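You operate a simulated robot arm through the tools that you are given. There is no shell and no other tool. Be economical: measure what you need, move in short steps, check, and stop when the job is done.

You run a simulated two-armed robot. Do the job below in one go: nothing can be reset, and whatever is moved stays where it is left.

## Task
Swing the spout over the sink, plug the sink, fill it to the line and shut the tap.
Fine: water from the tap; the other controls stay.
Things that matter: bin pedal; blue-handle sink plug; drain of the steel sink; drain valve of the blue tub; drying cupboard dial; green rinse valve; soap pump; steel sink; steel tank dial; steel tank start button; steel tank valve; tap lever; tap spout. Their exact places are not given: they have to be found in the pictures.

It is judged by the outcome, as a careful person would: the job done as asked, and still so three seconds after it is handed in. It fails if anything else is knocked over, pushed out of place, dropped, spilled or broken.

## Robot
Two 7-joint arms with fingered hands on one trunk, on a base that drives. Base frame: it is fixed to the floor where the robot stands at the start and does not move with it; the origin is under the middle of the robot, x ahead of it, y to its left, z up; the surface under the hand at the start is at about z = 760. Units: mm, rad, N and s.
The left shoulder is at the start at [20, 214, 1444], the right one opposite. With the tool pointing down near the work surface each hand reaches from about 100 to 400 mm from the robot's upright axis, wherever it stands, measured 20 degrees to its own side. Places, roughly: bin pedal [0, 800, 0]; drain of the steel sink [400, -300, 700]; drain valve of the blue tub [500, 100, 800]; drying cupboard dial [-300, -900, 1400]; green rinse valve [0, -300, 800]; soap pump [800, 0, 1100]; steel sink [400, -300, 800]; steel tank dial [500, 400, 800]; steel tank start button [600, 400, 800]; steel tank valve [400, 500, 800]; tap lever [400, -100, 1000]; tap spout [700, -300, 1200]. Payload 3.3 kg a hand.
The TCP of each hand is the grasp point between the finger pads, 26 mm short of the fingertips. In the tool frame z runs along the fingers and y along their closing line. Largest opening 132 mm; the body of the gripper starts 73 mm behind the TCP. The gripper is a hand of 2 fingers: y runs from the thumb to the fingers, the wrist lies at [0, 0, -224] in the tool frame.
Orientation is told as [roll, pitch, yaw] about the base's x, y, z axes, in that order, counted from this pose: with the fingers straight down and closing along the base's y, the tool's x points along the base's -x, its y along +y and its z along -z.

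## Interface
- The arms move only by the tool arm_command. It takes "left_moves", "right_moves" or both (then of equal length, played together; a hand with none holds still); each is a list of rows, each a list of 6 numbers: the shift along the tool's x, y, z in mm, then the turn, a rotation vector about the tool's x, y, z in rad. In form: [[tx, ty, tz, rx, ry, rz], ...]. A call has 1 to 20 rows; each row shifts and turns the commanded pose from where the row before left it, along the tool's axes as they then stand. Each row takes 0.2 s and may step no farther than 50 mm and 0.15 rad from the row before; otherwise, the whole call is refused. A pose out of reach is approached as far as the arm can. The call stops where the force on the tool passes 60 N (or 10 N more than at its start, if that is more) or the arm is blocked; 0.2 s more then pass. In this call time passes only in rows, and 0.2 s behind the last. It gives the time, the measured TCP pose, the force on the tool (base axes), the opening and the grip force at its end, in the units of the frame above (readings bear some noise), with the torque about the TCP (base axes, N m) and any sound that the robot's microphone picked up, and new pictures: "pictures" is both (left out), scene, wrist or none (wrist: the cameras of the hands that moved).
- Cameras (640 x 400 px; columns grow to the right, rows downward): "scene" is now at [78.2, -17.2, 1584.1]; the picture's right is [-0.22, -0.98, 0.00], its down [-0.83, 0.19, -0.53] and it looks along [0.52, -0.12, -0.85] (base axes); focal length 236 px, centre (320, 200). "left" rides on the left gripper at [-66, -3, -99] in its tool frame; the picture's right is [0.04, -1.00, 0.00], its down [0.83, 0.03, -0.55] and it looks along [0.55, 0.02, 0.83] (tool axes); focal length 261 px, centre (320, 200). "right" rides on the right gripper at [66, -3, -99] in its tool frame; the picture's right is [0.04, 1.00, 0.00], its down [-0.83, 0.03, -0.55] and it looks along [-0.55, 0.02, 0.83] (tool axes); focal length 261 px, centre (320, 200).
- slide_trunk(by): slides the trunk up (or, below 0, down) by that many mm; the arms and the scene camera ride with it, the base frame stays. It gives what a move gives, with no picture.
- base_move(legs): drives the robot by 1 to 6 legs, each [ahead, left, turn to the left] in mm, mm and rad, along the robot's own axes; the way and the turn of a leg run together, so that a leg with both is an arc; at most 1500 mm and 3.142 rad a leg. The arms and the cameras ride along, it lands a little off, and it stops where it bumps. It gives what a move gives, and a new picture of the scene camera.
- set_fingers(finger1, thumb_bend, hand): sets how far each is bent, from 0 (flat) to 100 (curled in); at 30 the hand is open as for a grip, at 70 the pads meet at the TCP. One left out holds its place. A second passes; each finger stops where it meets its share of the squeeze, and holds until it gets a number again. It is the only way to open and close the hand. It gives what a move gives, with no picture; readings hold the bend of each and the force on the fingers (four entries, about 0 where the hand has none), thumb and palm.
- head_to(pan, tilt): turns the head with the scene camera to pan (to the left, within 1.501 rad either way) and tilt (down, from -0.506 to 1.204), counted from straight ahead of the robot. It gives what a move gives, and a new picture of the scene camera.
- pixel_to_xyz(camera, pixels): there is no depth. For up to 12 entries [column, row, z] of the newest picture of that camera ("zoom" is the newest enlarged one), the place [x, y] in the base frame at which the ray of that pixel passes the height z, good to about 3 mm. It takes no simulated time.
- enlarge(camera, box): a new picture of the part [left, top, right, bottom] of that camera's present view, enlarged. It takes no simulated time.
- job_done(): hands the job in; it is judged then, once.

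Keep the steps short. Do not move on a guess: measure, check each grasp and each placing, and mend mistakes. In all there are 80 turns and 260 pictures (those below and enlarged ones count). Leave the grippers open and the arms clear of the work at the hand-in unless told otherwise, and finish with a single line.

The tools are called after "Call:" as a command line: name --argument value ..., lists and objects as JSON in quotes. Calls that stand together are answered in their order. arm_command: Moves the arms, as the interface text tells. Its arguments: {"type":"object","properties":{"left_moves":{"type":"array"},"right_moves":{"type":"array"},"pictures":{"type":"string","enum":["both","scene","wrist","none"]}},"required":[]} The other tools are called the same way: slide_trunk (by) slides the trunk up or down; set_fingers (finger1, thumb_bend, hand) moves the fingers one by one; base_move (legs) drives the base; head_to (pan, tilt) turns the head that bears the scene camera; pixel_to_xyz (camera, pixels) gives the place at which the rays of pixels pass given heights; enlarge (camera, box) takes an enlarged picture of a part of a camera's view; job_done () hands the job in.

At the start:

```text
clock: 0.0
left_tool_pos: [405.3, 55.8, 1324.5]
left_orientation: [0.0, 0.0, -0.001]
left_force: [0.3, -0.9, 0.4]
left_moment: [0.01, 0.04, 0.02]
left_finger_gap: 131.9
left_finger_force: 0.1
left_shape: jaw
left_bend: [30.0, 30.0]
left_finger forces: [0.1, 0.0, 0.0, 0.0, 0.1, 0.0]
right_tool_pos: [403.2, -428.3, 1304.8]
right_orientation: [0.001, 0.0, 0.002]
right_force: [-0.9, -0.5, 0.1]
right_moment: [-0.04, 0.04, -0.01]
right_finger_gap: 131.9
right_finger_force: 0.0
right_shape: jaw
right_bend: [30.0, 30.0]
right_finger forces: [0.0, 0.0, 0.1, 0.1, 0.0, 0.1]
trunk travel left (down, up): [-725.0, 36.0]
robot x, y, heading: [-0.2, -1.0, -0.001]
head pan, tilt: [-0.223, 1.009]
```

scene: 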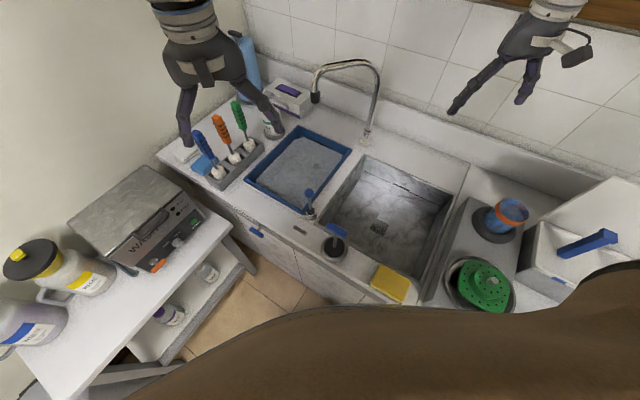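
right: 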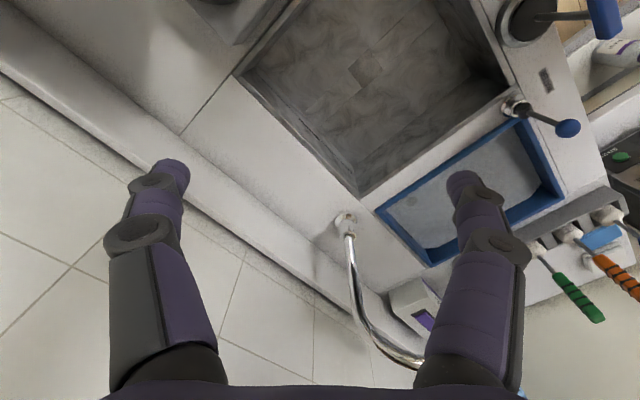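
left: 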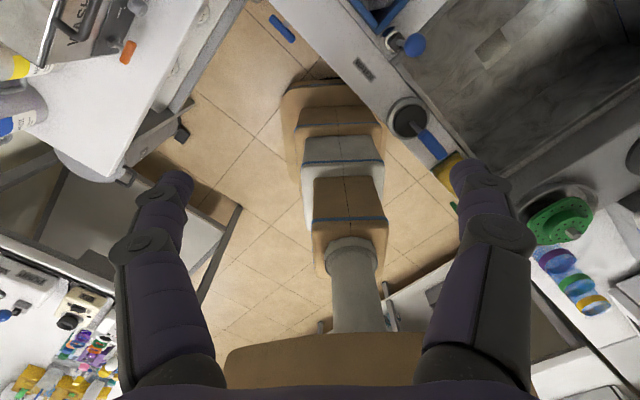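

I see the sink at about (390,215), the spout at about (345,80) over the blue tub, and a blue-handled item at (335,240). I'll enlarge those areas first.

Call:
enlarge --camera "scene" --box '[260, 130, 460, 310]'

Call:
enlarge --camera "scene" --box '[270, 40, 430, 160]'

```text
2.22 times, centred on (360, 220) of scene
```

zoom: 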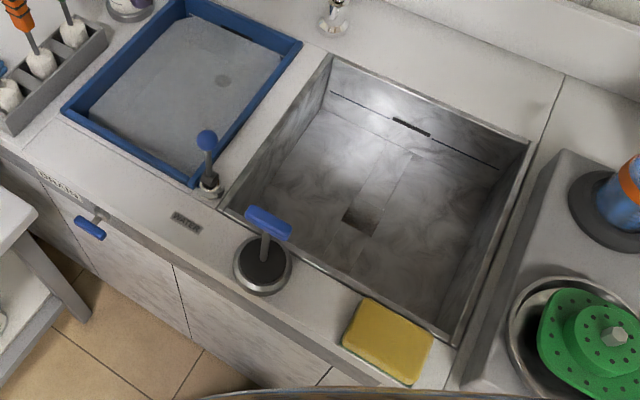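

```text
3.33 times, centred on (350, 100) of scene
```

zoom: 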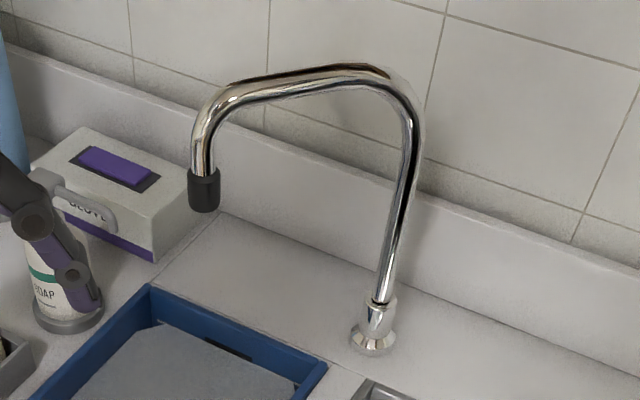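

The lever with the blue ball sits beside the "WATER" label and the blue-handled plug stands in a ring. I'll triangulate these with the right wrist camera.

Call:
enlarge --camera "right" --box '[440, 0, 640, 125]'

Call:
pixel_to_xyz --camera "scene" --pixels '[[310, 193, 900], [310, 193, 1000], [334, 251, 760], [334, 251, 850], [340, 230, 850], [340, 230, 950], [365, 138, 760], [365, 138, 860], [315, 97, 1000], [315, 97, 1100], [363, 157, 760], [363, 157, 860]]'

Call:
pixel_to_xyz --camera "right" --pixels '[[568, 128, 900], [568, 128, 1000], [527, 18, 760], [527, 18, 850], [345, 222, 760], [345, 222, 860], [360, 195, 760], [360, 195, 860]]'

Call:
enlarge --camera "left" --box '[340, 0, 540, 180]'

```text
3.20 times, centred on (540, 62) of right
```

zoom: 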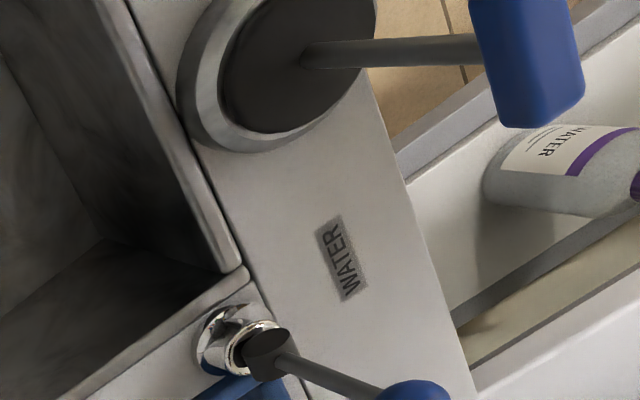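

```text
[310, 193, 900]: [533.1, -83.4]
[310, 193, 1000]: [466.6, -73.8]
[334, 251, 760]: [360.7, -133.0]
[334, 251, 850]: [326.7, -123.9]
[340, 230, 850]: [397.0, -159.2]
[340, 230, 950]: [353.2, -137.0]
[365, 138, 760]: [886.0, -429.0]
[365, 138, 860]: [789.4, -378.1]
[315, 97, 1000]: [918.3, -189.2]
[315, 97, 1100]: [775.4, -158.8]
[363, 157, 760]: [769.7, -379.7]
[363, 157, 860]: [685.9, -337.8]
```

```text
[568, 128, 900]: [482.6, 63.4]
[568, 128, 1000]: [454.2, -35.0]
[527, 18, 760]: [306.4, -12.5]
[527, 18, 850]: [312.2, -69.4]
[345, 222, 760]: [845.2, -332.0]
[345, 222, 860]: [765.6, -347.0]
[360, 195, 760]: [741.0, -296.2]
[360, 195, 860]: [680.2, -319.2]
```

```text
2.22 times, centred on (440, 90) of left
```

zoom: 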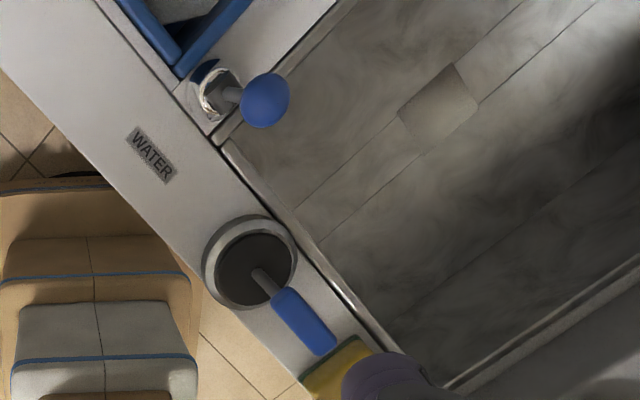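

The counter comes out near z≈890, the lever ball near (443,-70,1036) and the plug near (320,-120,920). I'll turn the head toward the sink for a cleaner view.

Call:
head_to --pan -0.5 --tilt 0.95

Call:
enlarge --camera "scene" --box '[200, 120, 400, 245]'

```text
clock: 0.8
left_tool_pos: [404.3, 57.4, 1325.1]
left_orientation: [0.0, 0.0, 0.001]
left_force: [0.7, 0.5, -0.5]
left_moment: [0.02, 0.01, 0.03]
left_finger_gap: 131.9
left_finger_force: 0.1
left_shape: jaw
left_bend: [30.0, 30.0]
left_finger forces: [0.0, 0.0, 0.1, 0.0, 0.0, 0.0]
right_tool_pos: [402.4, -428.8, 1305.0]
right_orientation: [0.002, 0.0, -0.001]
right_force: [-0.8, 0.4, 0.2]
right_moment: [-0.04, 0.01, -0.01]
right_finger_gap: 132.0
right_finger_force: 0.0
right_shape: jaw
right_bend: [30.0, 30.0]
right_finger forces: [0.0, 0.1, 0.1, 0.1, 0.1, 0.0]
trunk travel left (down, up): [-725.0, 36.0]
robot x, y, heading: [-2.5, 2.6, -0.002]
head pan, tilt: [-0.499, 0.949]
```

scene: 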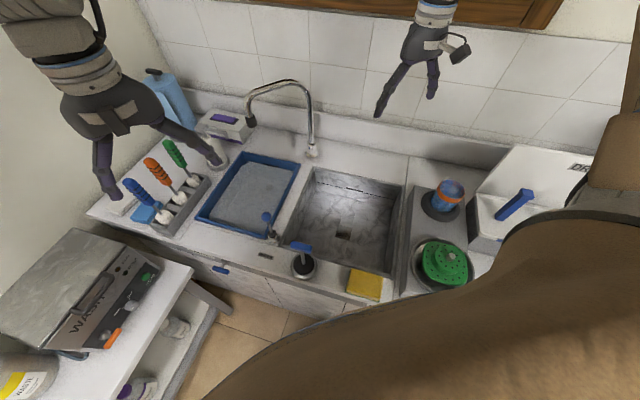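

```text
3.20 times, centred on (300, 182) of scene
```

zoom: 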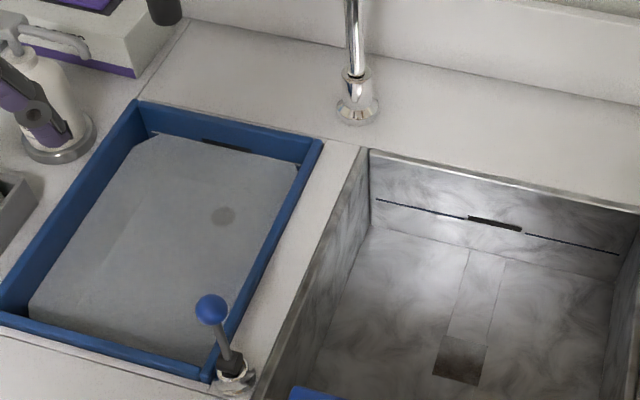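

Call:
pixel_to_xyz --camera "zoom" --pixels '[[370, 150, 890], [357, 112, 890], [231, 380, 890], [231, 380, 920], [212, 309, 1036], [460, 362, 700], [460, 362, 760], [485, 345, 760], [372, 226, 700], [372, 226, 760], [377, 200, 800], [353, 10, 1000]]'

Call:
pixel_to_xyz --camera "scene" --pixels '[[285, 243, 890], [398, 297, 890], [405, 184, 890], [303, 268, 890], [303, 248, 980], [251, 122, 1080], [251, 122, 1150], [314, 110, 1100], [312, 155, 890], [85, 212, 890], [372, 318, 890]]'

Call:
enlarge --camera "scene" --box '[240, 190, 420, 302]'

```text
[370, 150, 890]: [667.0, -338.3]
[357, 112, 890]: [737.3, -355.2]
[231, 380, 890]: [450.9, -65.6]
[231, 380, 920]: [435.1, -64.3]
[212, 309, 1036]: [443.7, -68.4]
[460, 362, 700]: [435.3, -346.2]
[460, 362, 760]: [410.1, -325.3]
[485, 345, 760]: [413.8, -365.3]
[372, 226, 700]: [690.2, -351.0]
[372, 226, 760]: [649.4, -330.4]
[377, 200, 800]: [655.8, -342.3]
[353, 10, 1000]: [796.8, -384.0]
```

```text
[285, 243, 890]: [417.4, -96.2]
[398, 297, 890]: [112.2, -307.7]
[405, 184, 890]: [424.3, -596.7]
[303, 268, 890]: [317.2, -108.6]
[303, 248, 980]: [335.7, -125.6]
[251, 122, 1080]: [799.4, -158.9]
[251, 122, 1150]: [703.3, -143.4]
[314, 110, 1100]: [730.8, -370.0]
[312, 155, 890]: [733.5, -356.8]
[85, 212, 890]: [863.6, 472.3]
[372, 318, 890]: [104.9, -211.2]
```

```text
3.56 times, centred on (330, 246) of scene
```

zoom: 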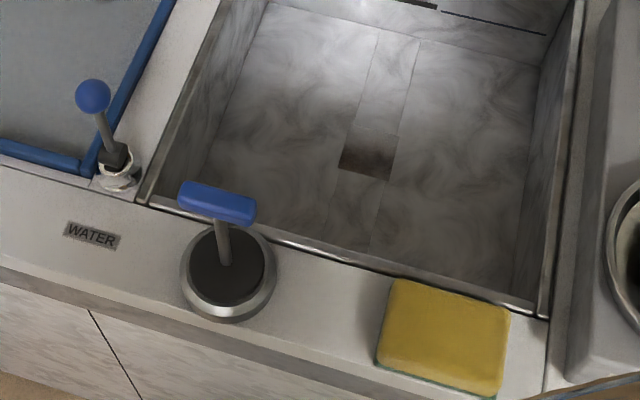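

The sink axes run about 44° to the right of my heading. Sink centre is about (420,-347) and the tap base about (737,-356). I'll check my own footprint against the cabinet front before driving.

Call:
pixel_to_xyz --camera "left" --pixels '[[285, 90, 0], [285, 90, 200], [380, 100, 0], [380, 100, 200], [283, 28, 850], [330, 80, 890], [440, 195, 890], [408, 117, 920], [433, 145, 1000], [414, 44, 1036], [437, 45, 720]]'

Call:
enlarge --camera "left" --box '[240, 50, 480, 200]'

Call:
enlarge --camera "scene" --box '[310, 210, 380, 254]'

```text
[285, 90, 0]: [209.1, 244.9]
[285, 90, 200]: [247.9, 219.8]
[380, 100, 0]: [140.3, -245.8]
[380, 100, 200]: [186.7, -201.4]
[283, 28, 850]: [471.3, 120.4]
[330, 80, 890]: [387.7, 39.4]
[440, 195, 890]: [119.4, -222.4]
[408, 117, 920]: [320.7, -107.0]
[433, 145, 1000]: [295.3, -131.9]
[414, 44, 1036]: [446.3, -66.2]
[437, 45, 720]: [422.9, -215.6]
```

```text
2.67 times, centred on (360, 125) of left
```

zoom: 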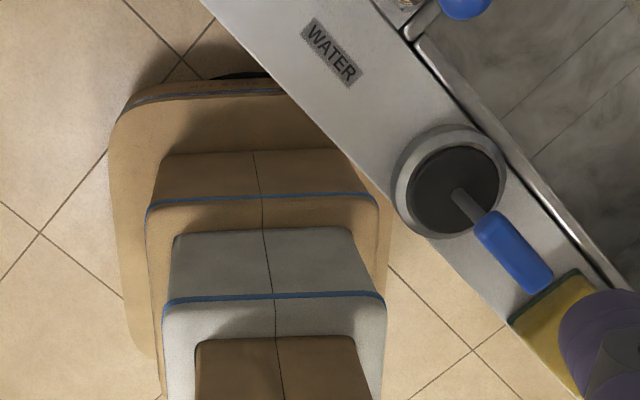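

```text
9.09 times, centred on (345, 232) of scene
```

zoom: 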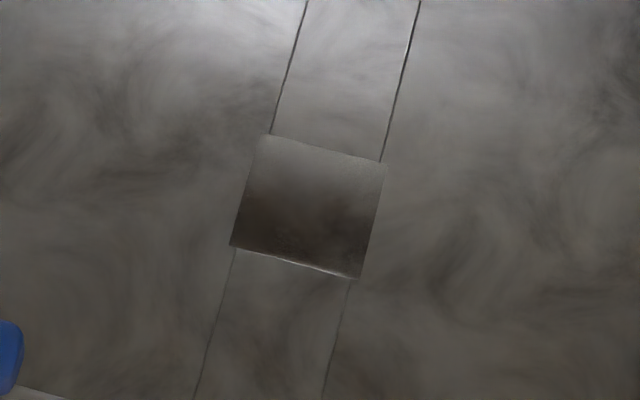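

My base extends about 230 mm and its front-right corner is already near the cabinet. I'll slide left, away from the counter, then turn 0.77 right to face the sink squarely.

Call:
base_move --legs '[[0, 170, 0], [0, 0, -0.77]]'

```text
clock: 4.3
left_tool_pos: [329.2, -74.1, 1324.9]
left_orientation: [0.002, -0.001, -0.774]
left_force: [-0.1, 0.0, 0.0]
left_moment: [-0.01, 0.05, -0.01]
left_finger_gap: 132.1
left_finger_force: 0.1
left_shape: jaw
left_bend: [30.0, 30.0]
left_finger forces: [0.0, 0.0, 0.0, 0.0, 0.1, 0.0]
right_tool_pos: [-11.8, -417.7, 1305.5]
right_orientation: [0.003, 0.002, -0.778]
right_force: [0.2, 0.3, 0.5]
right_moment: [-0.01, -0.06, -0.03]
right_finger_gap: 131.9
right_finger_force: 0.0
right_shape: jaw
right_bend: [30.0, 30.0]
right_finger forces: [0.0, 0.0, 0.0, 0.0, 0.1, 0.0]
trunk travel left (down, up): [-725.0, 36.0]
robot x, y, heading: [3.2, 171.0, -0.775]
head pan, tilt: [-0.499, 0.949]
```

scene: 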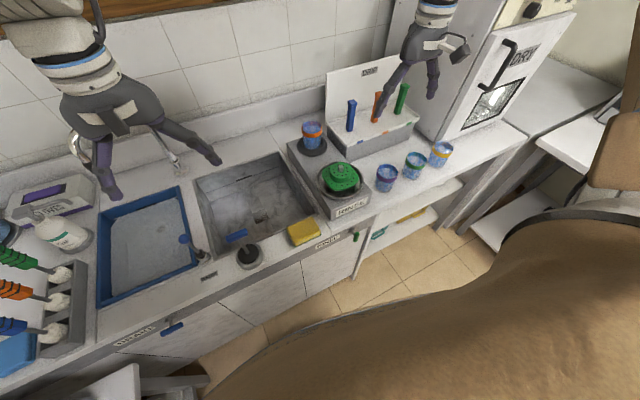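

Turned as intended, heading -0.775. I'll centre the head on the sink.

Call:
head_to --pan 0.05 --tilt 0.95

Call:
enlarge --camera "scene" --box '[220, 120, 440, 290]'

```text
clock: 5.2
left_tool_pos: [328.6, -74.0, 1324.7]
left_orientation: [-0.001, 0.0, -0.772]
left_force: [0.2, 0.0, 0.3]
left_moment: [0.0, 0.0, -0.01]
left_finger_gap: 131.9
left_finger_force: 0.1
left_shape: jaw
left_bend: [30.0, 30.0]
left_finger forces: [0.0, 0.0, 0.1, 0.0, 0.0, 0.0]
right_tool_pos: [-12.5, -419.0, 1304.5]
right_orientation: [0.003, 0.0, -0.775]
right_force: [-0.2, 0.6, -0.7]
right_moment: [-0.01, -0.02, -0.02]
right_finger_gap: 132.0
right_finger_force: 0.1
right_shape: jaw
right_bend: [30.0, 30.0]
right_finger forces: [0.1, 0.0, 0.1, 0.1, 0.1, 0.1]
trunk travel left (down, up): [-725.0, 36.0]
robot x, y, heading: [-5.0, 170.0, -0.777]
head pan, tilt: [0.051, 0.949]
```

scene: 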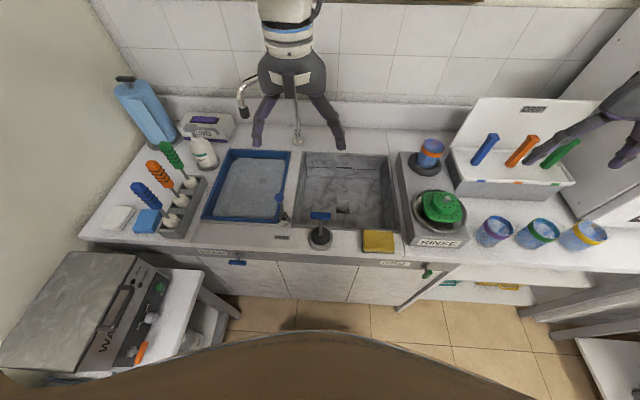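

```text
2.35 times, centred on (330, 205) of scene
```

zoom: 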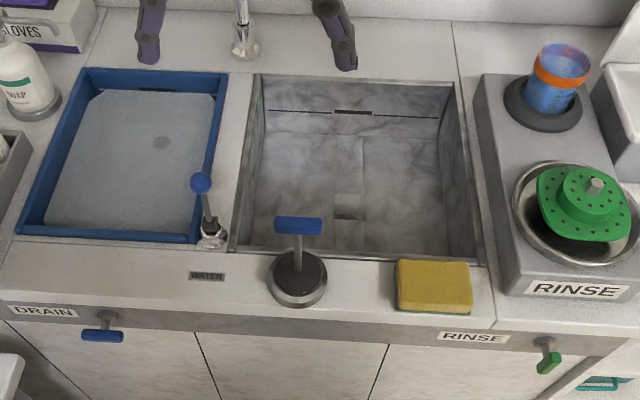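

The view is clear now: lever ball at zoom (201,182), plug handle at (298,226), drain at about (350,205). Measuring these.

Call:
pixel_to_xyz --camera "zoom" --pixels '[[349, 207, 730], [349, 207, 710], [255, 75, 890], [462, 83, 890], [232, 252, 890], [485, 262, 890], [298, 226, 1030], [275, 225, 1030], [321, 227, 1030], [296, 270, 920], [300, 330, 890], [244, 48, 890]]'

Call:
enlarge --camera "left" --box '[0, 0, 640, 400]'

Call:
enlarge --camera "right" --box '[0, 0, 640, 400]'

```text
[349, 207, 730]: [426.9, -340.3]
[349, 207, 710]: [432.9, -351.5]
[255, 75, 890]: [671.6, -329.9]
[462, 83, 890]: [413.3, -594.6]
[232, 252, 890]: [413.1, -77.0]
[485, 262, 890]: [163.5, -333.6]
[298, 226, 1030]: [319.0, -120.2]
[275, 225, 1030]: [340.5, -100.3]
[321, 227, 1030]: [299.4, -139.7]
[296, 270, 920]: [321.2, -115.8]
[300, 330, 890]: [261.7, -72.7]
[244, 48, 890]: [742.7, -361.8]
```

```text
1.00 times, centred on (320, 200) of left (not enlarged: the box is as wide or as high as the picture)
```

zoom: 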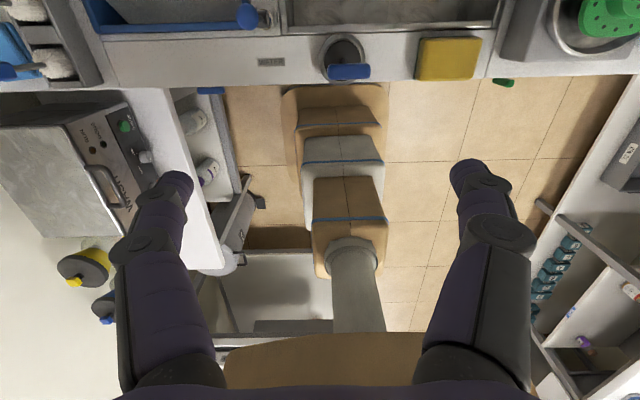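

```text
1.00 times, centred on (320, 200) of right (not enlarged: the box is as wide or as high as the picture)
```

zoom: 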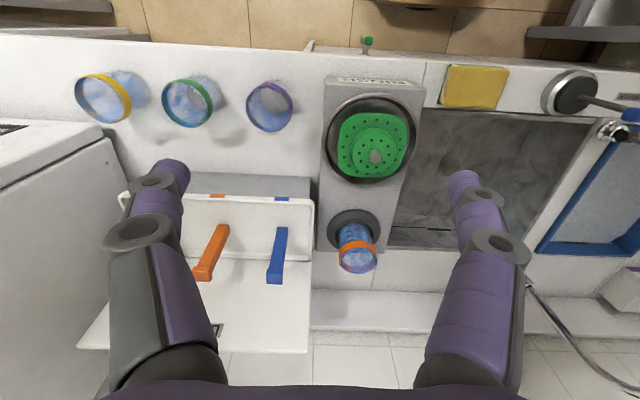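

Call:
pixel_to_xyz --camera "left" --pixels '[[220, 255, 650], [220, 255, 750], [165, 90, 750], [240, 180, 100], [285, 100, 100], [285, 160, 100], [250, 205, 100], [310, 250, 0], [335, 85, 100]]'

```text
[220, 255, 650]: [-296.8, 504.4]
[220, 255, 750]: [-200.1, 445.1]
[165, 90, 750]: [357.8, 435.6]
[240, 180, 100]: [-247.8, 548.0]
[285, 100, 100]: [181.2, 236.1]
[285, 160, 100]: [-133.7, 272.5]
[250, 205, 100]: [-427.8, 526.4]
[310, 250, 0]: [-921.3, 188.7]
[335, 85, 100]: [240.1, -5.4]
```

My base reaches about 240 ahead and the counter edge is about 360 ahead, so there is roughly 120 mm of gap. The cart is about 440 to the left. I'll drive 90 ahead and 100 left, and lower the trunk so the arm can reach far into the sink.

Call:
base_move --legs '[[90, 100, 0]]'

Call:
slide_trunk --by -150

Call:
head_to --pan -0.15 --tilt 0.95

```text
clock: 6.6
left_tool_pos: [463.9, -63.8, 1325.2]
left_orientation: [0.001, 0.002, -0.774]
left_force: [0.3, 0.3, 0.3]
left_moment: [0.03, 0.01, -0.02]
left_finger_gap: 131.5
left_finger_force: 0.0
left_shape: jaw
left_bend: [30.0, 30.0]
left_finger forces: [0.0, 0.0, 0.0, 0.0, 0.0, 0.1]
right_tool_pos: [123.0, -410.5, 1304.8]
right_orientation: [0.001, 0.002, -0.776]
right_force: [0.3, 0.1, 0.0]
right_moment: [0.04, 0.01, 0.07]
right_finger_gap: 131.8
right_finger_force: 0.1
right_shape: jaw
right_bend: [30.0, 30.0]
right_finger forces: [0.0, 0.0, 0.0, 0.0, 0.2, 0.1]
trunk travel left (down, up): [-725.0, 36.0]
robot x, y, heading: [131.6, 177.8, -0.775]
head pan, tilt: [0.051, 0.949]
```

scene: 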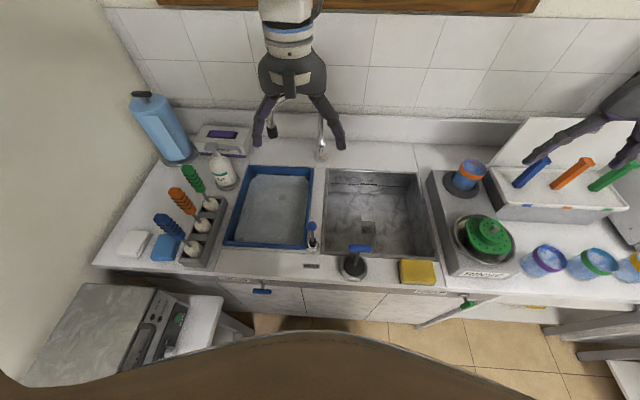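

```text
clock: 8.3
left_tool_pos: [463.6, -63.9, 1174.5]
left_orientation: [0.0, 0.0, -0.776]
left_force: [0.6, -1.0, 0.0]
left_moment: [-0.02, 0.01, 0.0]
left_finger_gap: 132.0
left_finger_force: 0.1
left_shape: jaw
left_bend: [30.0, 30.0]
left_finger forces: [0.0, 0.0, 0.0, 0.0, 0.1, 0.0]
right_tool_pos: [123.9, -408.5, 1155.7]
right_orientation: [-0.001, -0.002, -0.777]
right_force: [0.1, 0.7, -0.9]
right_moment: [0.02, 0.0, -0.01]
right_finger_gap: 131.8
right_finger_force: 0.1
right_shape: jaw
right_bend: [30.0, 30.0]
right_finger forces: [0.0, 0.0, 0.0, 0.0, 0.0, 0.0]
trunk travel left (down, up): [-575.0, 186.0]
robot x, y, heading: [134.5, 181.2, -0.775]
head pan, tilt: [0.051, 0.949]
```

```text
clock: 9.0
left_tool_pos: [463.2, -63.7, 1175.4]
left_orientation: [-0.002, -0.001, -0.775]
left_force: [0.4, 0.6, 0.5]
left_moment: [-0.01, -0.01, 0.02]
left_finger_gap: 131.4
left_finger_force: 0.0
left_shape: jaw
left_bend: [30.0, 30.0]
left_finger forces: [0.0, 0.0, 0.1, 0.0, 0.0, 0.0]
right_tool_pos: [123.0, -409.0, 1155.5]
right_orientation: [0.002, 0.001, -0.777]
right_force: [-0.3, 0.4, 0.0]
right_moment: [0.0, -0.01, 0.02]
right_finger_gap: 132.2
right_finger_force: 0.1
right_shape: jaw
right_bend: [30.0, 30.0]
right_finger forces: [0.0, 0.0, 0.0, 0.0, 0.0, 0.1]
trunk travel left (down, up): [-575.0, 186.0]
robot x, y, heading: [137.0, 178.1, -0.777]
head pan, tilt: [-0.15, 0.949]
```

scene: 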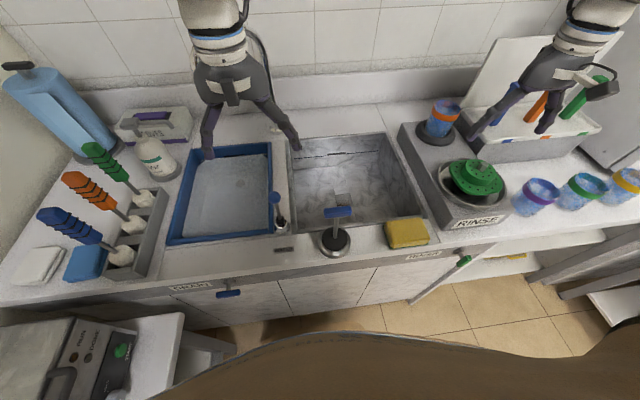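

I'm at u≈-27 along the counter-facing axis. I'll move the right hand sideways above the plug handle, about 62 back and 343 left at z 1155, and slide the left hand out of the way.

Call:
arm_command --left_moves '[[5, 18, 0, 0, 0, 0], [5, 18, 0, 0, 0, 0], [5, 18, 0, 0, 0, 0], [5, 18, 0, 0, 0, 0], [5, 18, 0, 0, 0, 0], [5, 18, 0, 0, 0, 0], [5, 18, 0, 0, 0, 0], [5, 18, 0, 0, 0, 0]]' --right_moves '[[8, 43, 0, 0, 0, 0], [8, 43, 0, 0, 0, 0], [8, 43, 0, 0, 0, 0], [8, 43, 0, 0, 0, 0], [8, 43, 0, 0, 0, 0], [8, 43, 0, 0, 0, 0], [8, 43, 0, 0, 0, 0], [6, 42, 0, 0, 0, 0]]'

```text
clock: 10.8
left_tool_pos: [537.3, 67.0, 1175.2]
left_orientation: [0.002, -0.001, -0.773]
left_force: [-0.5, -0.4, 0.6]
left_moment: [0.0, -0.01, 0.0]
left_finger_gap: 131.8
left_finger_force: 0.0
left_shape: jaw
left_bend: [30.0, 30.0]
left_finger forces: [0.1, 0.0, 0.0, 0.1, 0.0, 0.0]
right_tool_pos: [196.7, -195.2, 1195.0]
right_orientation: [0.003, -0.004, -0.777]
right_force: [0.8, 0.0, 0.0]
right_moment: [-0.02, 0.04, -0.01]
right_finger_gap: 131.7
right_finger_force: 0.1
right_shape: jaw
right_bend: [30.0, 30.0]
right_finger forces: [0.0, 0.0, 0.0, 0.0, 0.1, 0.0]
right hand out of reach, approached as far as the arm can: row 5, 6, 7, 8
trunk travel left (down, up): [-575.0, 186.0]
robot x, y, heading: [136.0, 179.6, -0.771]
head pan, tilt: [-0.15, 0.949]
```

scene: 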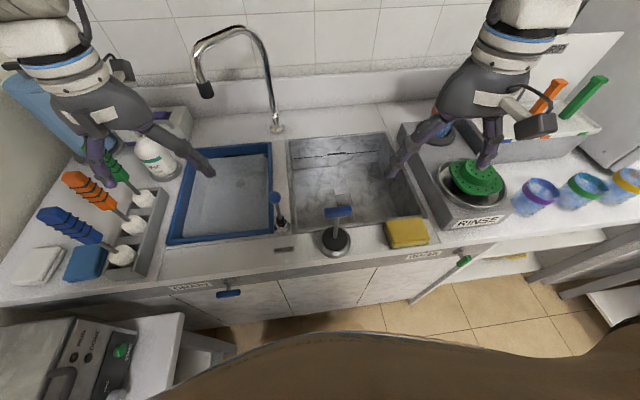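
right: 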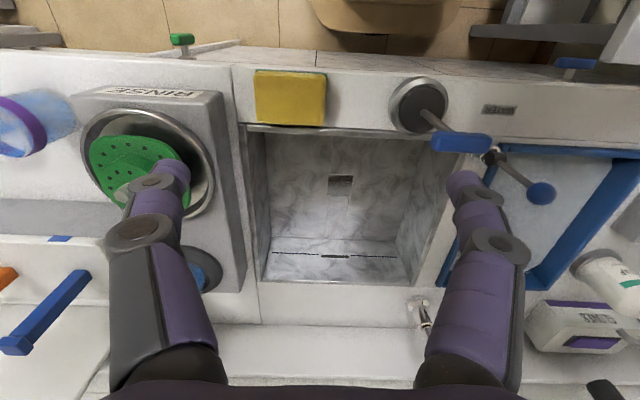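
left: 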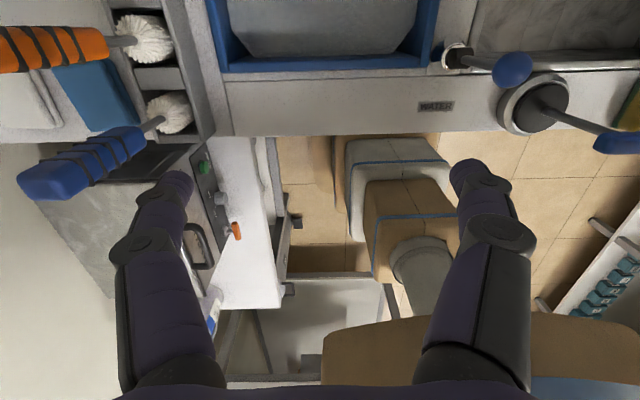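

The right arm got too close to its own shoulder, since the wrist sits above shoulder height. Raising the trunk puts the wrist lower relative to the shoulder and fixes that. I'll raise it 150 and then move the hand ahead and down.

Call:
slide_trunk --by 150

Call:
arm_command --right_moves '[[-20, 0, 0, 0, 0, 0], [-20, 0, 0, 0, 0, 0], [-20, 0, 0, 0, 0, 0], [-20, 0, 10, 0, 0, 0], [0, 0, 40, 0, 0, 0], [0, 0, 40, 0, 0, 0]]' --pictures "none"

```text
clock: 12.6
left_tool_pos: [536.6, 67.2, 1324.4]
left_orientation: [-0.001, 0.0, -0.774]
left_force: [-0.3, -0.7, -0.6]
left_moment: [0.01, -0.02, -0.05]
left_finger_gap: 132.1
left_finger_force: 0.0
left_shape: jaw
left_bend: [30.0, 30.0]
left_finger forces: [0.0, 0.0, 0.0, 0.0, 0.1, 0.0]
right_tool_pos: [195.3, -198.3, 1344.0]
right_orientation: [0.006, -0.001, -0.775]
right_force: [-0.2, 1.1, 0.3]
right_moment: [0.04, 0.0, 0.0]
right_finger_gap: 131.9
right_finger_force: 0.0
right_shape: jaw
right_bend: [30.0, 30.0]
right_finger forces: [0.0, 0.0, 0.0, 0.1, 0.1, 0.0]
trunk travel left (down, up): [-725.0, 36.0]
robot x, y, heading: [136.3, 180.8, -0.777]
head pan, tilt: [-0.15, 0.949]
```

```text
clock: 14.0
left_tool_pos: [538.1, 66.4, 1324.4]
left_orientation: [0.0, 0.001, -0.774]
left_force: [0.0, 0.6, 0.1]
left_moment: [0.01, 0.05, 0.02]
left_finger_gap: 132.0
left_finger_force: 0.2
left_shape: jaw
left_bend: [30.0, 30.0]
left_finger forces: [0.1, 0.1, 0.0, 0.0, 0.0, 0.0]
right_tool_pos: [211.1, -260.2, 1244.8]
right_orientation: [0.005, -0.001, -0.776]
right_force: [0.0, 0.0, -0.3]
right_moment: [-0.01, 0.0, 0.04]
right_finger_gap: 131.8
right_finger_force: 0.0
right_shape: jaw
right_bend: [30.0, 30.0]
right_finger forces: [0.0, 0.0, 0.0, 0.0, 0.0, 0.0]
right hand out of reach, approached as far as the arm can: row 1, 2, 3, 4
trunk travel left (down, up): [-725.0, 36.0]
robot x, y, heading: [135.2, 179.7, -0.775]
head pan, tilt: [-0.15, 0.949]
```

The hand is at u≈333, r≈38, z 1245, and reach is fine again. Next I'll go down 110, then 175 left and 21 back to hover over the handle.

Call:
arm_command --right_moves '[[0, 0, 45, 0, 0, 0], [0, 0, 45, 0, 0, 0], [0, 0, 20, 0, 0, 0], [0, 40, 0, 0, 0, 0], [5, 40, 0, 0, 0, 0], [5, 40, 0, 0, 0, 0], [5, 35, 0, 0, 0, 0], [6, 20, 0, 0, 0, 0]]'

```text
clock: 15.8
left_tool_pos: [535.7, 67.0, 1325.2]
left_orientation: [0.001, -0.001, -0.773]
left_force: [0.2, 0.0, -0.6]
left_moment: [0.02, 0.01, 0.03]
left_finger_gap: 131.4
left_finger_force: 0.1
left_shape: jaw
left_bend: [30.0, 30.0]
left_finger forces: [0.1, 0.0, 0.0, 0.1, 0.1, 0.0]
right_tool_pos: [191.1, -189.1, 1193.3]
right_orientation: [0.006, 0.0, -0.777]
right_force: [1.3, -0.5, 0.0]
right_moment: [-0.02, 0.0, 0.05]
right_finger_gap: 131.8
right_finger_force: 0.1
right_shape: jaw
right_bend: [30.0, 30.0]
right_finger forces: [0.0, 0.0, 0.0, 0.0, 0.0, 0.1]
right hand out of reach, approached as far as the arm can: row 3, 4, 5, 6, 7, 8
trunk travel left (down, up): [-725.0, 36.0]
robot x, y, heading: [136.7, 177.5, -0.776]
head pan, tilt: [-0.15, 0.949]
```

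scene: 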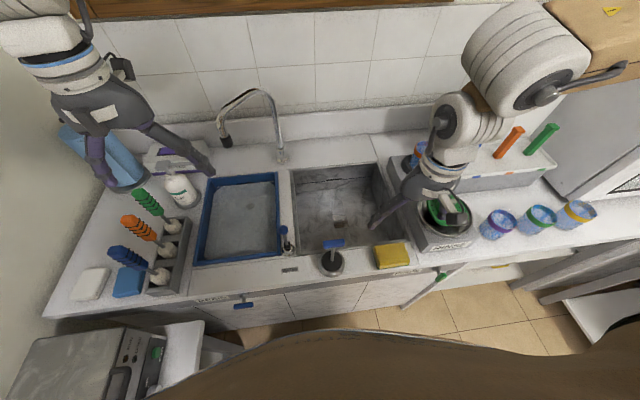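
right: 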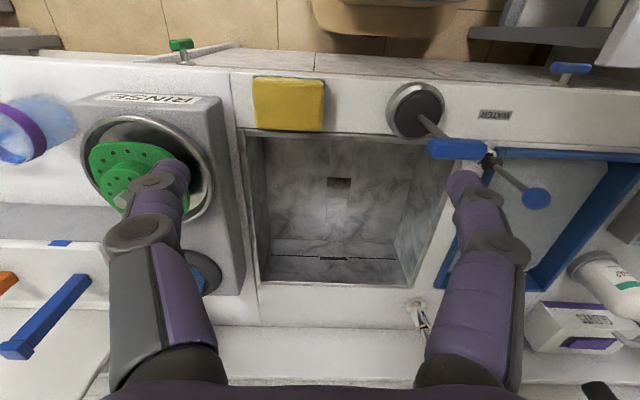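

The hand is still inside the minimum distance to the shoulder, about 350 mm. The simplest fix is to back the base 90 mm, so the plug sits in the comfortable zone, and drive in again with the plug held up.

Call:
base_move --legs '[[-90, 0, 0]]'

Call:
arm_command --right_moves '[[-40, -10, 0, 0, 0, 0], [-40, -10, 0, 0, 0, 0], [-40, 0, 0, 0, 0, 0], [-30, 0, 20, 0, 0, 0]]' --pictures "none"

```text
clock: 16.9
left_tool_pos: [473.2, 130.5, 1326.1]
left_orientation: [0.0, -0.002, -0.775]
left_force: [-0.3, 0.2, -0.8]
left_moment: [0.03, -0.04, 0.03]
left_finger_gap: 131.7
left_finger_force: 0.0
left_shape: jaw
left_bend: [30.0, 30.0]
left_finger forces: [0.0, 0.0, 0.1, 0.0, 0.0, 0.0]
right_tool_pos: [127.6, -126.3, 1193.5]
right_orientation: [0.008, -0.004, -0.774]
right_force: [0.1, 0.3, 0.2]
right_moment: [0.0, -0.02, -0.02]
right_finger_gap: 131.8
right_finger_force: 0.2
right_shape: jaw
right_bend: [30.0, 30.0]
right_finger forces: [0.1, 0.0, 0.1, 0.1, 0.0, 0.0]
trunk travel left (down, up): [-725.0, 36.0]
robot x, y, heading: [71.2, 242.1, -0.776]
head pan, tilt: [-0.15, 0.949]
```

scene: 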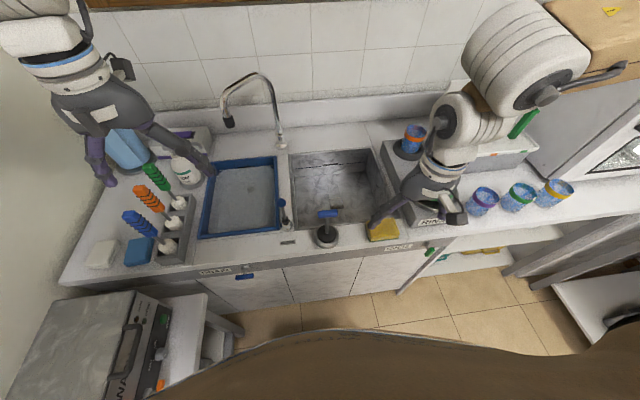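

```text
clock: 17.9
left_tool_pos: [472.7, 129.5, 1325.5]
left_orientation: [-0.001, 0.0, -0.775]
left_force: [-0.4, 0.6, 0.6]
left_moment: [0.03, -0.01, 0.03]
left_finger_gap: 131.8
left_finger_force: 0.1
left_shape: jaw
left_bend: [30.0, 30.0]
left_finger forces: [0.1, 0.0, 0.1, 0.1, 0.0, 0.0]
right_tool_pos: [166.8, -251.2, 1186.5]
right_orientation: [0.01, -0.004, -0.773]
right_force: [-0.2, -0.6, -0.6]
right_moment: [-0.02, 0.02, 0.02]
right_finger_gap: 131.7
right_finger_force: 0.1
right_shape: jaw
right_bend: [30.0, 30.0]
right_finger forces: [0.1, 0.2, 0.1, 0.0, 0.0, 0.1]
right hand out of reach, approached as far as the arm can: row 2, 3, 4
trunk travel left (down, up): [-725.0, 36.0]
robot x, y, heading: [73.7, 241.4, -0.774]
head pan, tilt: [-0.15, 0.949]
```

The arm needs the wrist below shoulder level to swing inward. I'll raise the trunk the last 36 mm, then bring the hand down to z≈1080 where it is, clear of everything.

Call:
slide_trunk --by 35

Call:
arm_command --right_moves '[[-5, -10, 30, 0, 0, 0], [-5, -10, 30, 0, 0, 0], [-5, 0, 30, 0, 0, 0], [0, 0, 30, 0, 0, 0]]' --pictures "none"

```text
clock: 18.7
left_tool_pos: [473.8, 128.9, 1359.4]
left_orientation: [-0.001, 0.0, -0.776]
left_force: [-0.5, 0.1, 0.2]
left_moment: [-0.01, -0.01, -0.04]
left_finger_gap: 131.8
left_finger_force: 0.1
left_shape: jaw
left_bend: [30.0, 30.0]
left_finger forces: [0.1, 0.0, 0.1, 0.0, 0.1, 0.0]
right_tool_pos: [165.5, -250.7, 1222.4]
right_orientation: [0.008, -0.003, -0.775]
right_force: [0.1, 0.2, 0.4]
right_moment: [-0.04, -0.03, 0.0]
right_finger_gap: 131.8
right_finger_force: 0.0
right_shape: jaw
right_bend: [30.0, 30.0]
right_finger forces: [0.0, 0.0, 0.1, 0.0, 0.0, 0.0]
trunk travel left (down, up): [-760.0, 1.0]
robot x, y, heading: [72.3, 239.3, -0.779]
head pan, tilt: [-0.15, 0.949]
```

```text
clock: 19.7
left_tool_pos: [471.8, 129.4, 1360.0]
left_orientation: [0.0, -0.001, -0.775]
left_force: [-0.3, 0.8, 0.2]
left_moment: [-0.02, -0.01, -0.02]
left_finger_gap: 132.1
left_finger_force: 0.1
left_shape: jaw
left_bend: [30.0, 30.0]
left_finger forces: [0.0, 0.1, 0.0, 0.0, 0.0, 0.0]
right_tool_pos: [119.0, -270.1, 1134.5]
right_orientation: [0.011, -0.008, -0.775]
right_force: [0.0, -0.1, 0.2]
right_moment: [0.0, 0.01, 0.0]
right_finger_gap: 132.2
right_finger_force: 0.0
right_shape: jaw
right_bend: [30.0, 30.0]
right_finger forces: [0.0, 0.1, 0.1, 0.0, 0.0, 0.1]
right hand out of reach, approached as far as the arm can: row 1, 2, 3, 4
trunk travel left (down, up): [-760.0, 1.0]
robot x, y, heading: [70.7, 242.1, -0.777]
head pan, tilt: [-0.15, 0.949]
```

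It's still flagged and drifting outward. I'll back off to the starting lateral offset, about 430 right, and see whether the arm is free there.

Call:
arm_command --right_moves '[[0, -40, -10, 0, 0, 0], [-5, -40, 0, 0, 0, 0], [-5, -20, 0, 0, 0, 0], [0, 0, 15, 0, 0, 0]]'

```text
clock: 20.7
left_tool_pos: [471.8, 129.4, 1359.2]
left_orientation: [0.0, -0.001, -0.775]
left_force: [0.0, 0.5, -0.7]
left_moment: [0.02, 0.0, 0.02]
left_finger_gap: 131.7
left_finger_force: 0.0
left_shape: jaw
left_bend: [30.0, 30.0]
left_finger forces: [0.1, 0.0, 0.1, 0.0, 0.0, 0.1]
right_tool_pos: [54.5, -348.9, 1129.1]
right_orientation: [0.008, -0.004, -0.776]
right_force: [0.6, 0.3, 0.0]
right_moment: [-0.03, 0.0, 0.01]
right_finger_gap: 131.9
right_finger_force: 0.1
right_shape: jaw
right_bend: [30.0, 30.0]
right_finger forces: [0.0, 0.1, 0.0, 0.0, 0.1, 0.1]
trunk travel left (down, up): [-760.0, 1.0]
robot x, y, heading: [71.2, 244.3, -0.778]
head pan, tilt: [-0.15, 0.949]
```

scene: 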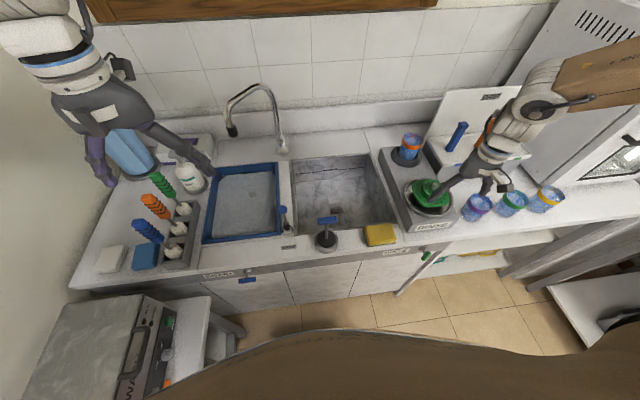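
right: 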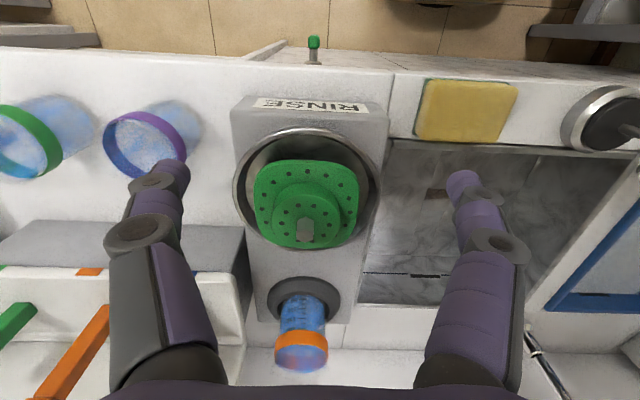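

The arm is free here at z 1129. The wrist yaw probably blocks it when the forearm swings inward with the yaw fixed. I'll turn the hand left 0.9 rad in place and see.

Call:
arm_command --right_moves '[[0, 0, 0, 0, 0, -0.15], [0, 0, 0, 0, 0, -0.15], [0, 0, 0, 0, 0, -0.15], [0, 0, 0, 0, 0, -0.15], [0, 0, 0, 0, 0, -0.15], [0, 0, 0, 0, 0, -0.15]]' --pictures "none"

```text
clock: 22.1
left_tool_pos: [473.0, 129.5, 1359.1]
left_orientation: [0.001, 0.0, -0.776]
left_force: [1.3, 0.0, -0.4]
left_moment: [0.01, -0.03, -0.01]
left_finger_gap: 131.9
left_finger_force: 0.0
left_shape: jaw
left_bend: [30.0, 30.0]
left_finger forces: [0.1, 0.0, 0.1, 0.0, 0.0, 0.0]
right_tool_pos: [56.2, -348.4, 1129.0]
right_orientation: [0.003, -0.008, 0.126]
right_force: [-0.5, 0.7, -0.6]
right_moment: [-0.03, -0.01, 0.0]
right_finger_gap: 131.8
right_finger_force: 0.0
right_shape: jaw
right_bend: [30.0, 30.0]
right_finger forces: [0.0, 0.0, 0.0, 0.1, 0.0, 0.1]
trunk travel left (down, up): [-760.0, 1.0]
robot x, y, heading: [73.8, 238.3, -0.774]
head pan, tilt: [-0.15, 0.949]
```

The rotation is free. Next I'll move to the hover point over the handle in this yaw, a base shift of (263,228).

Call:
arm_command --right_moves '[[-36, 24, 0, 0, 0, 0], [-36, 24, 0, 0, 0, 0], [-36, 24, 0, 0, 0, 0], [-36, 24, 0, 0, 0, 0], [-36, 24, 0, 0, 0, 0], [-36, 24, 0, 0, 0, 0], [-36, 24, 0, 0, 0, 0], [-36, 24, 0, 0, 0, 0]]'

```text
clock: 23.9
left_tool_pos: [473.0, 129.1, 1360.0]
left_orientation: [0.0, 0.001, -0.776]
left_force: [0.5, -0.2, 0.0]
left_moment: [0.01, -0.01, -0.01]
left_finger_gap: 132.0
left_finger_force: 0.0
left_shape: jaw
left_bend: [30.0, 30.0]
left_finger forces: [0.1, 0.0, 0.1, 0.0, 0.0, 0.1]
right_tool_pos: [149.8, -164.5, 1222.7]
right_orientation: [0.003, -0.013, 0.123]
right_force: [-0.3, -0.1, 0.1]
right_moment: [-0.03, 0.0, 0.01]
right_finger_gap: 131.8
right_finger_force: 0.0
right_shape: jaw
right_bend: [30.0, 30.0]
right_finger forces: [0.1, 0.0, 0.1, 0.0, 0.0, 0.0]
right hand out of reach, approached as far as the arm can: row 2, 3, 4, 5, 6, 7, 8
trunk travel left (down, up): [-760.0, 1.0]
robot x, y, heading: [73.8, 240.9, -0.769]
head pan, tilt: [-0.15, 0.949]
```

scene: 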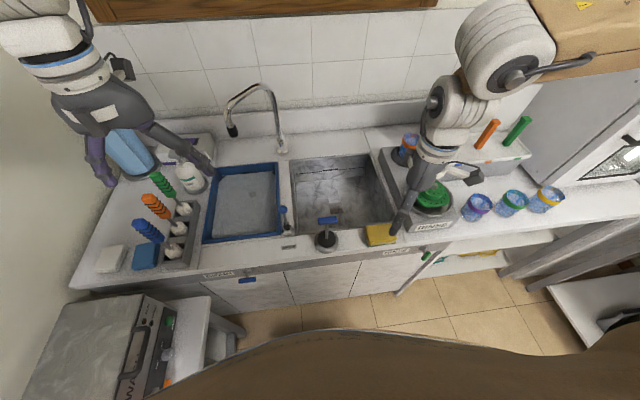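
right: 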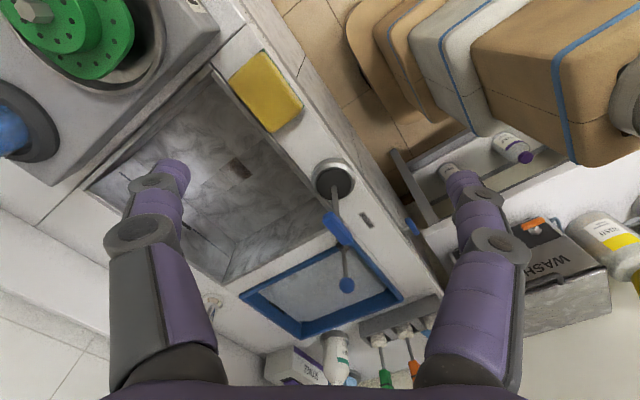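

Swinging the right arm inward is blocked by joint limits. The left hand could do everything with less strain if I stood further right, so the plug, drain, lever and spout all lie to my left. I'll check the floor to the right and retract the right hand.

Call:
pixel_to_xyz --camera "scene" --pixels '[[550, 290, 200], [550, 290, 400], [598, 346, 200], [598, 346, 400], [398, 292, 0], [428, 258, 850], [520, 272, 300], [500, 250, 400], [232, 130, 1100], [232, 130, 1150]]'

Call:
arm_command --right_moves '[[30, -24, 0, 0, 0, 0.1], [30, -24, 0, 0, 0, 0.15], [36, -24, 0, 0, 0, 0.15], [36, -24, 0, 0, 0, 0.15], [20, -40, 0, 0, 0, 0.15], [20, -40, 0, 0, 0, 0.15]]' --pictures "none"

Call:
head_to --pan -0.9 --tilt 0.9

```text
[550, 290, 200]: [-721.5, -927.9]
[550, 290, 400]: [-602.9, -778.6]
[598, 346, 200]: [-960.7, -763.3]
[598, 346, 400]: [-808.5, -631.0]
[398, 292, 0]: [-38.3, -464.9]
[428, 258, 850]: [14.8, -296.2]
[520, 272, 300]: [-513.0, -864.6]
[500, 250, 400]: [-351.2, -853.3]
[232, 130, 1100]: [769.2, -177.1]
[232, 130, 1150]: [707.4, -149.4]
```

```text
clock: 25.3
left_tool_pos: [471.5, 128.8, 1360.6]
left_orientation: [0.003, 0.0, -0.775]
left_force: [-1.7, -0.1, -0.2]
left_moment: [0.01, 0.02, 0.01]
left_finger_gap: 131.6
left_finger_force: 0.0
left_shape: jaw
left_bend: [30.0, 30.0]
left_finger forces: [0.0, 0.0, 0.1, 0.0, 0.1, 0.0]
right_tool_pos: [-61.7, -298.8, 1219.9]
right_orientation: [0.011, -0.005, -0.726]
right_force: [-1.2, -0.5, -0.4]
right_moment: [0.01, 0.02, 0.04]
right_finger_gap: 132.0
right_finger_force: 0.0
right_shape: jaw
right_bend: [30.0, 30.0]
right_finger forces: [0.1, 0.1, 0.0, 0.1, 0.0, 0.0]
trunk travel left (down, up): [-760.0, 1.0]
robot x, y, heading: [70.0, 241.7, -0.774]
head pan, tilt: [-0.15, 0.949]
```

```text
clock: 26.4
left_tool_pos: [471.9, 130.2, 1361.1]
left_orientation: [0.0, 0.001, -0.774]
left_force: [0.3, 0.8, 0.3]
left_moment: [0.0, -0.01, 0.0]
left_finger_gap: 131.9
left_finger_force: 0.2
left_shape: jaw
left_bend: [30.0, 30.0]
left_finger forces: [0.0, 0.1, 0.1, 0.0, 0.1, 0.0]
right_tool_pos: [-59.5, -299.4, 1219.8]
right_orientation: [0.011, -0.003, -0.725]
right_force: [0.5, 0.0, -0.4]
right_moment: [0.02, 0.0, 0.0]
right_finger_gap: 132.0
right_finger_force: 0.1
right_shape: jaw
right_bend: [30.0, 30.0]
right_finger forces: [0.0, 0.1, 0.0, 0.0, 0.0, 0.0]
trunk travel left (down, up): [-760.0, 1.0]
robot x, y, heading: [73.4, 243.1, -0.772]
head pan, tilt: [-0.901, 0.901]
```

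scene: 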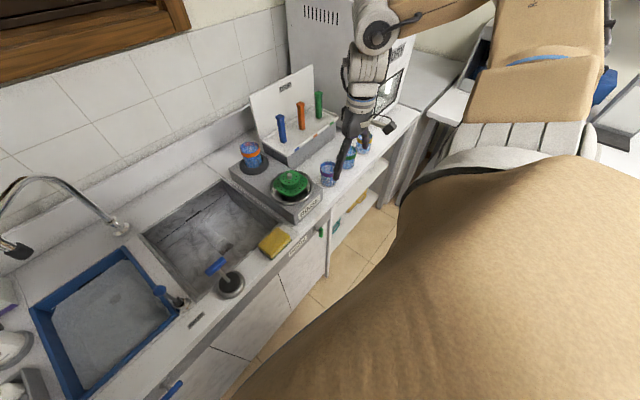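

I've a better plan: keep the right hand and tilt it about 40° so it points left. The wrist then stays low and to the right, well inside reach, and the fingers close front to back across the plug's bar. I'll return to the free pose, turn the hand to ψ≈90° and tilt 0.7.

Call:
arm_command --right_moves '[[-29, 11, 22, 0, 0, 0], [-29, 11, 22, 0, 0, 0], [-29, 11, 22, 0, 0, 0], [-29, 11, 22, 0, 0, 0], [0, 0, 0, 0, 0, -0.15], [0, 0, 0, 0, 0, -0.15], [0, 0, 0, 0, 0, -0.15], [0, 0, 0, 0, 0, -0.15], [0, 0, 0, 0, 0, -0.15], [0, 0, 0, 0, 0, -0.15], [0, 0, 0, 0, 0, -0.15], [0, 0, 0, 0, 0, -0.15], [0, 0, 0, 0, 0, -0.15], [0, 0, 0, 0, 0, -0.15], [0, 0, 0, 0, -0.14, 0], [0, 0, 0, 0, -0.14, 0], [0, 0, 0, 0, -0.14, 0], [0, 0, 0, 0, -0.14, 0], [0, 0, 0, 0, -0.14, 0]]' --pictures "wrist"

Call:
head_to --pan -0.25 --tilt 0.95

```text
clock: 30.4
left_tool_pos: [471.0, 129.3, 1360.2]
left_orientation: [0.002, -0.002, -0.774]
left_force: [-1.1, -0.4, -0.4]
left_moment: [0.01, -0.03, -0.02]
left_finger_gap: 131.7
left_finger_force: 0.0
left_shape: jaw
left_bend: [30.0, 30.0]
left_finger forces: [0.0, 0.0, 0.0, 0.1, 0.0, 0.0]
right_tool_pos: [32.1, -324.5, 1171.3]
right_orientation: [-0.006, -0.711, 0.779]
right_force: [-1.0, 0.1, -0.4]
right_moment: [-0.01, 0.01, -0.01]
right_finger_gap: 131.7
right_finger_force: 0.0
right_shape: jaw
right_bend: [30.0, 30.0]
right_finger forces: [0.0, 0.1, 0.0, 0.0, 0.0, 0.0]
right hand out of reach, approached as far as the arm can: row 18, 19
trunk travel left (down, up): [-760.0, 1.0]
robot x, y, heading: [71.0, 242.0, -0.774]
head pan, tilt: [-0.901, 0.901]
```

right: 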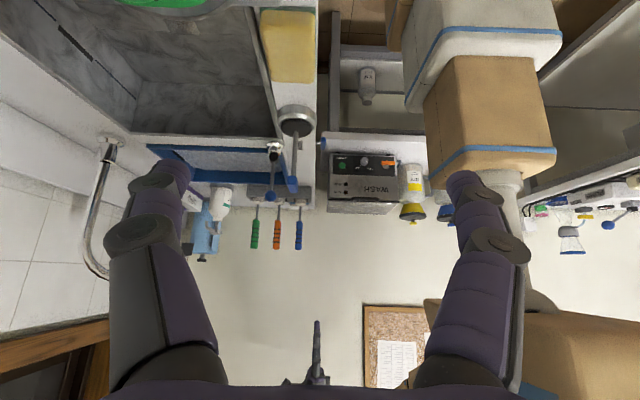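

```text
clock: 31.4
left_tool_pos: [472.0, 128.9, 1361.0]
left_orientation: [0.0, -0.001, -0.775]
left_force: [-0.3, -0.4, 0.1]
left_moment: [-0.02, -0.01, 0.02]
left_finger_gap: 131.9
left_finger_force: 0.0
left_shape: jaw
left_bend: [30.0, 30.0]
left_finger forces: [0.0, 0.1, 0.0, 0.0, 0.0, 0.0]
right_tool_pos: [33.4, -324.1, 1171.4]
right_orientation: [-0.005, -0.708, 0.777]
right_force: [0.6, 0.6, -0.2]
right_moment: [-0.04, 0.01, 0.01]
right_finger_gap: 131.8
right_finger_force: 0.1
right_shape: jaw
right_bend: [30.0, 30.0]
right_finger forces: [0.1, 0.0, 0.0, 0.0, 0.0, 0.0]
trunk travel left (down, up): [-760.0, 1.0]
robot x, y, heading: [70.0, 243.8, -0.776]
head pan, tilt: [-0.25, 0.949]
```

scene: 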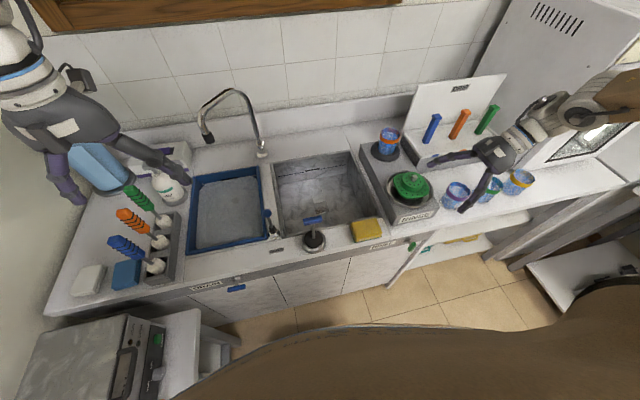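

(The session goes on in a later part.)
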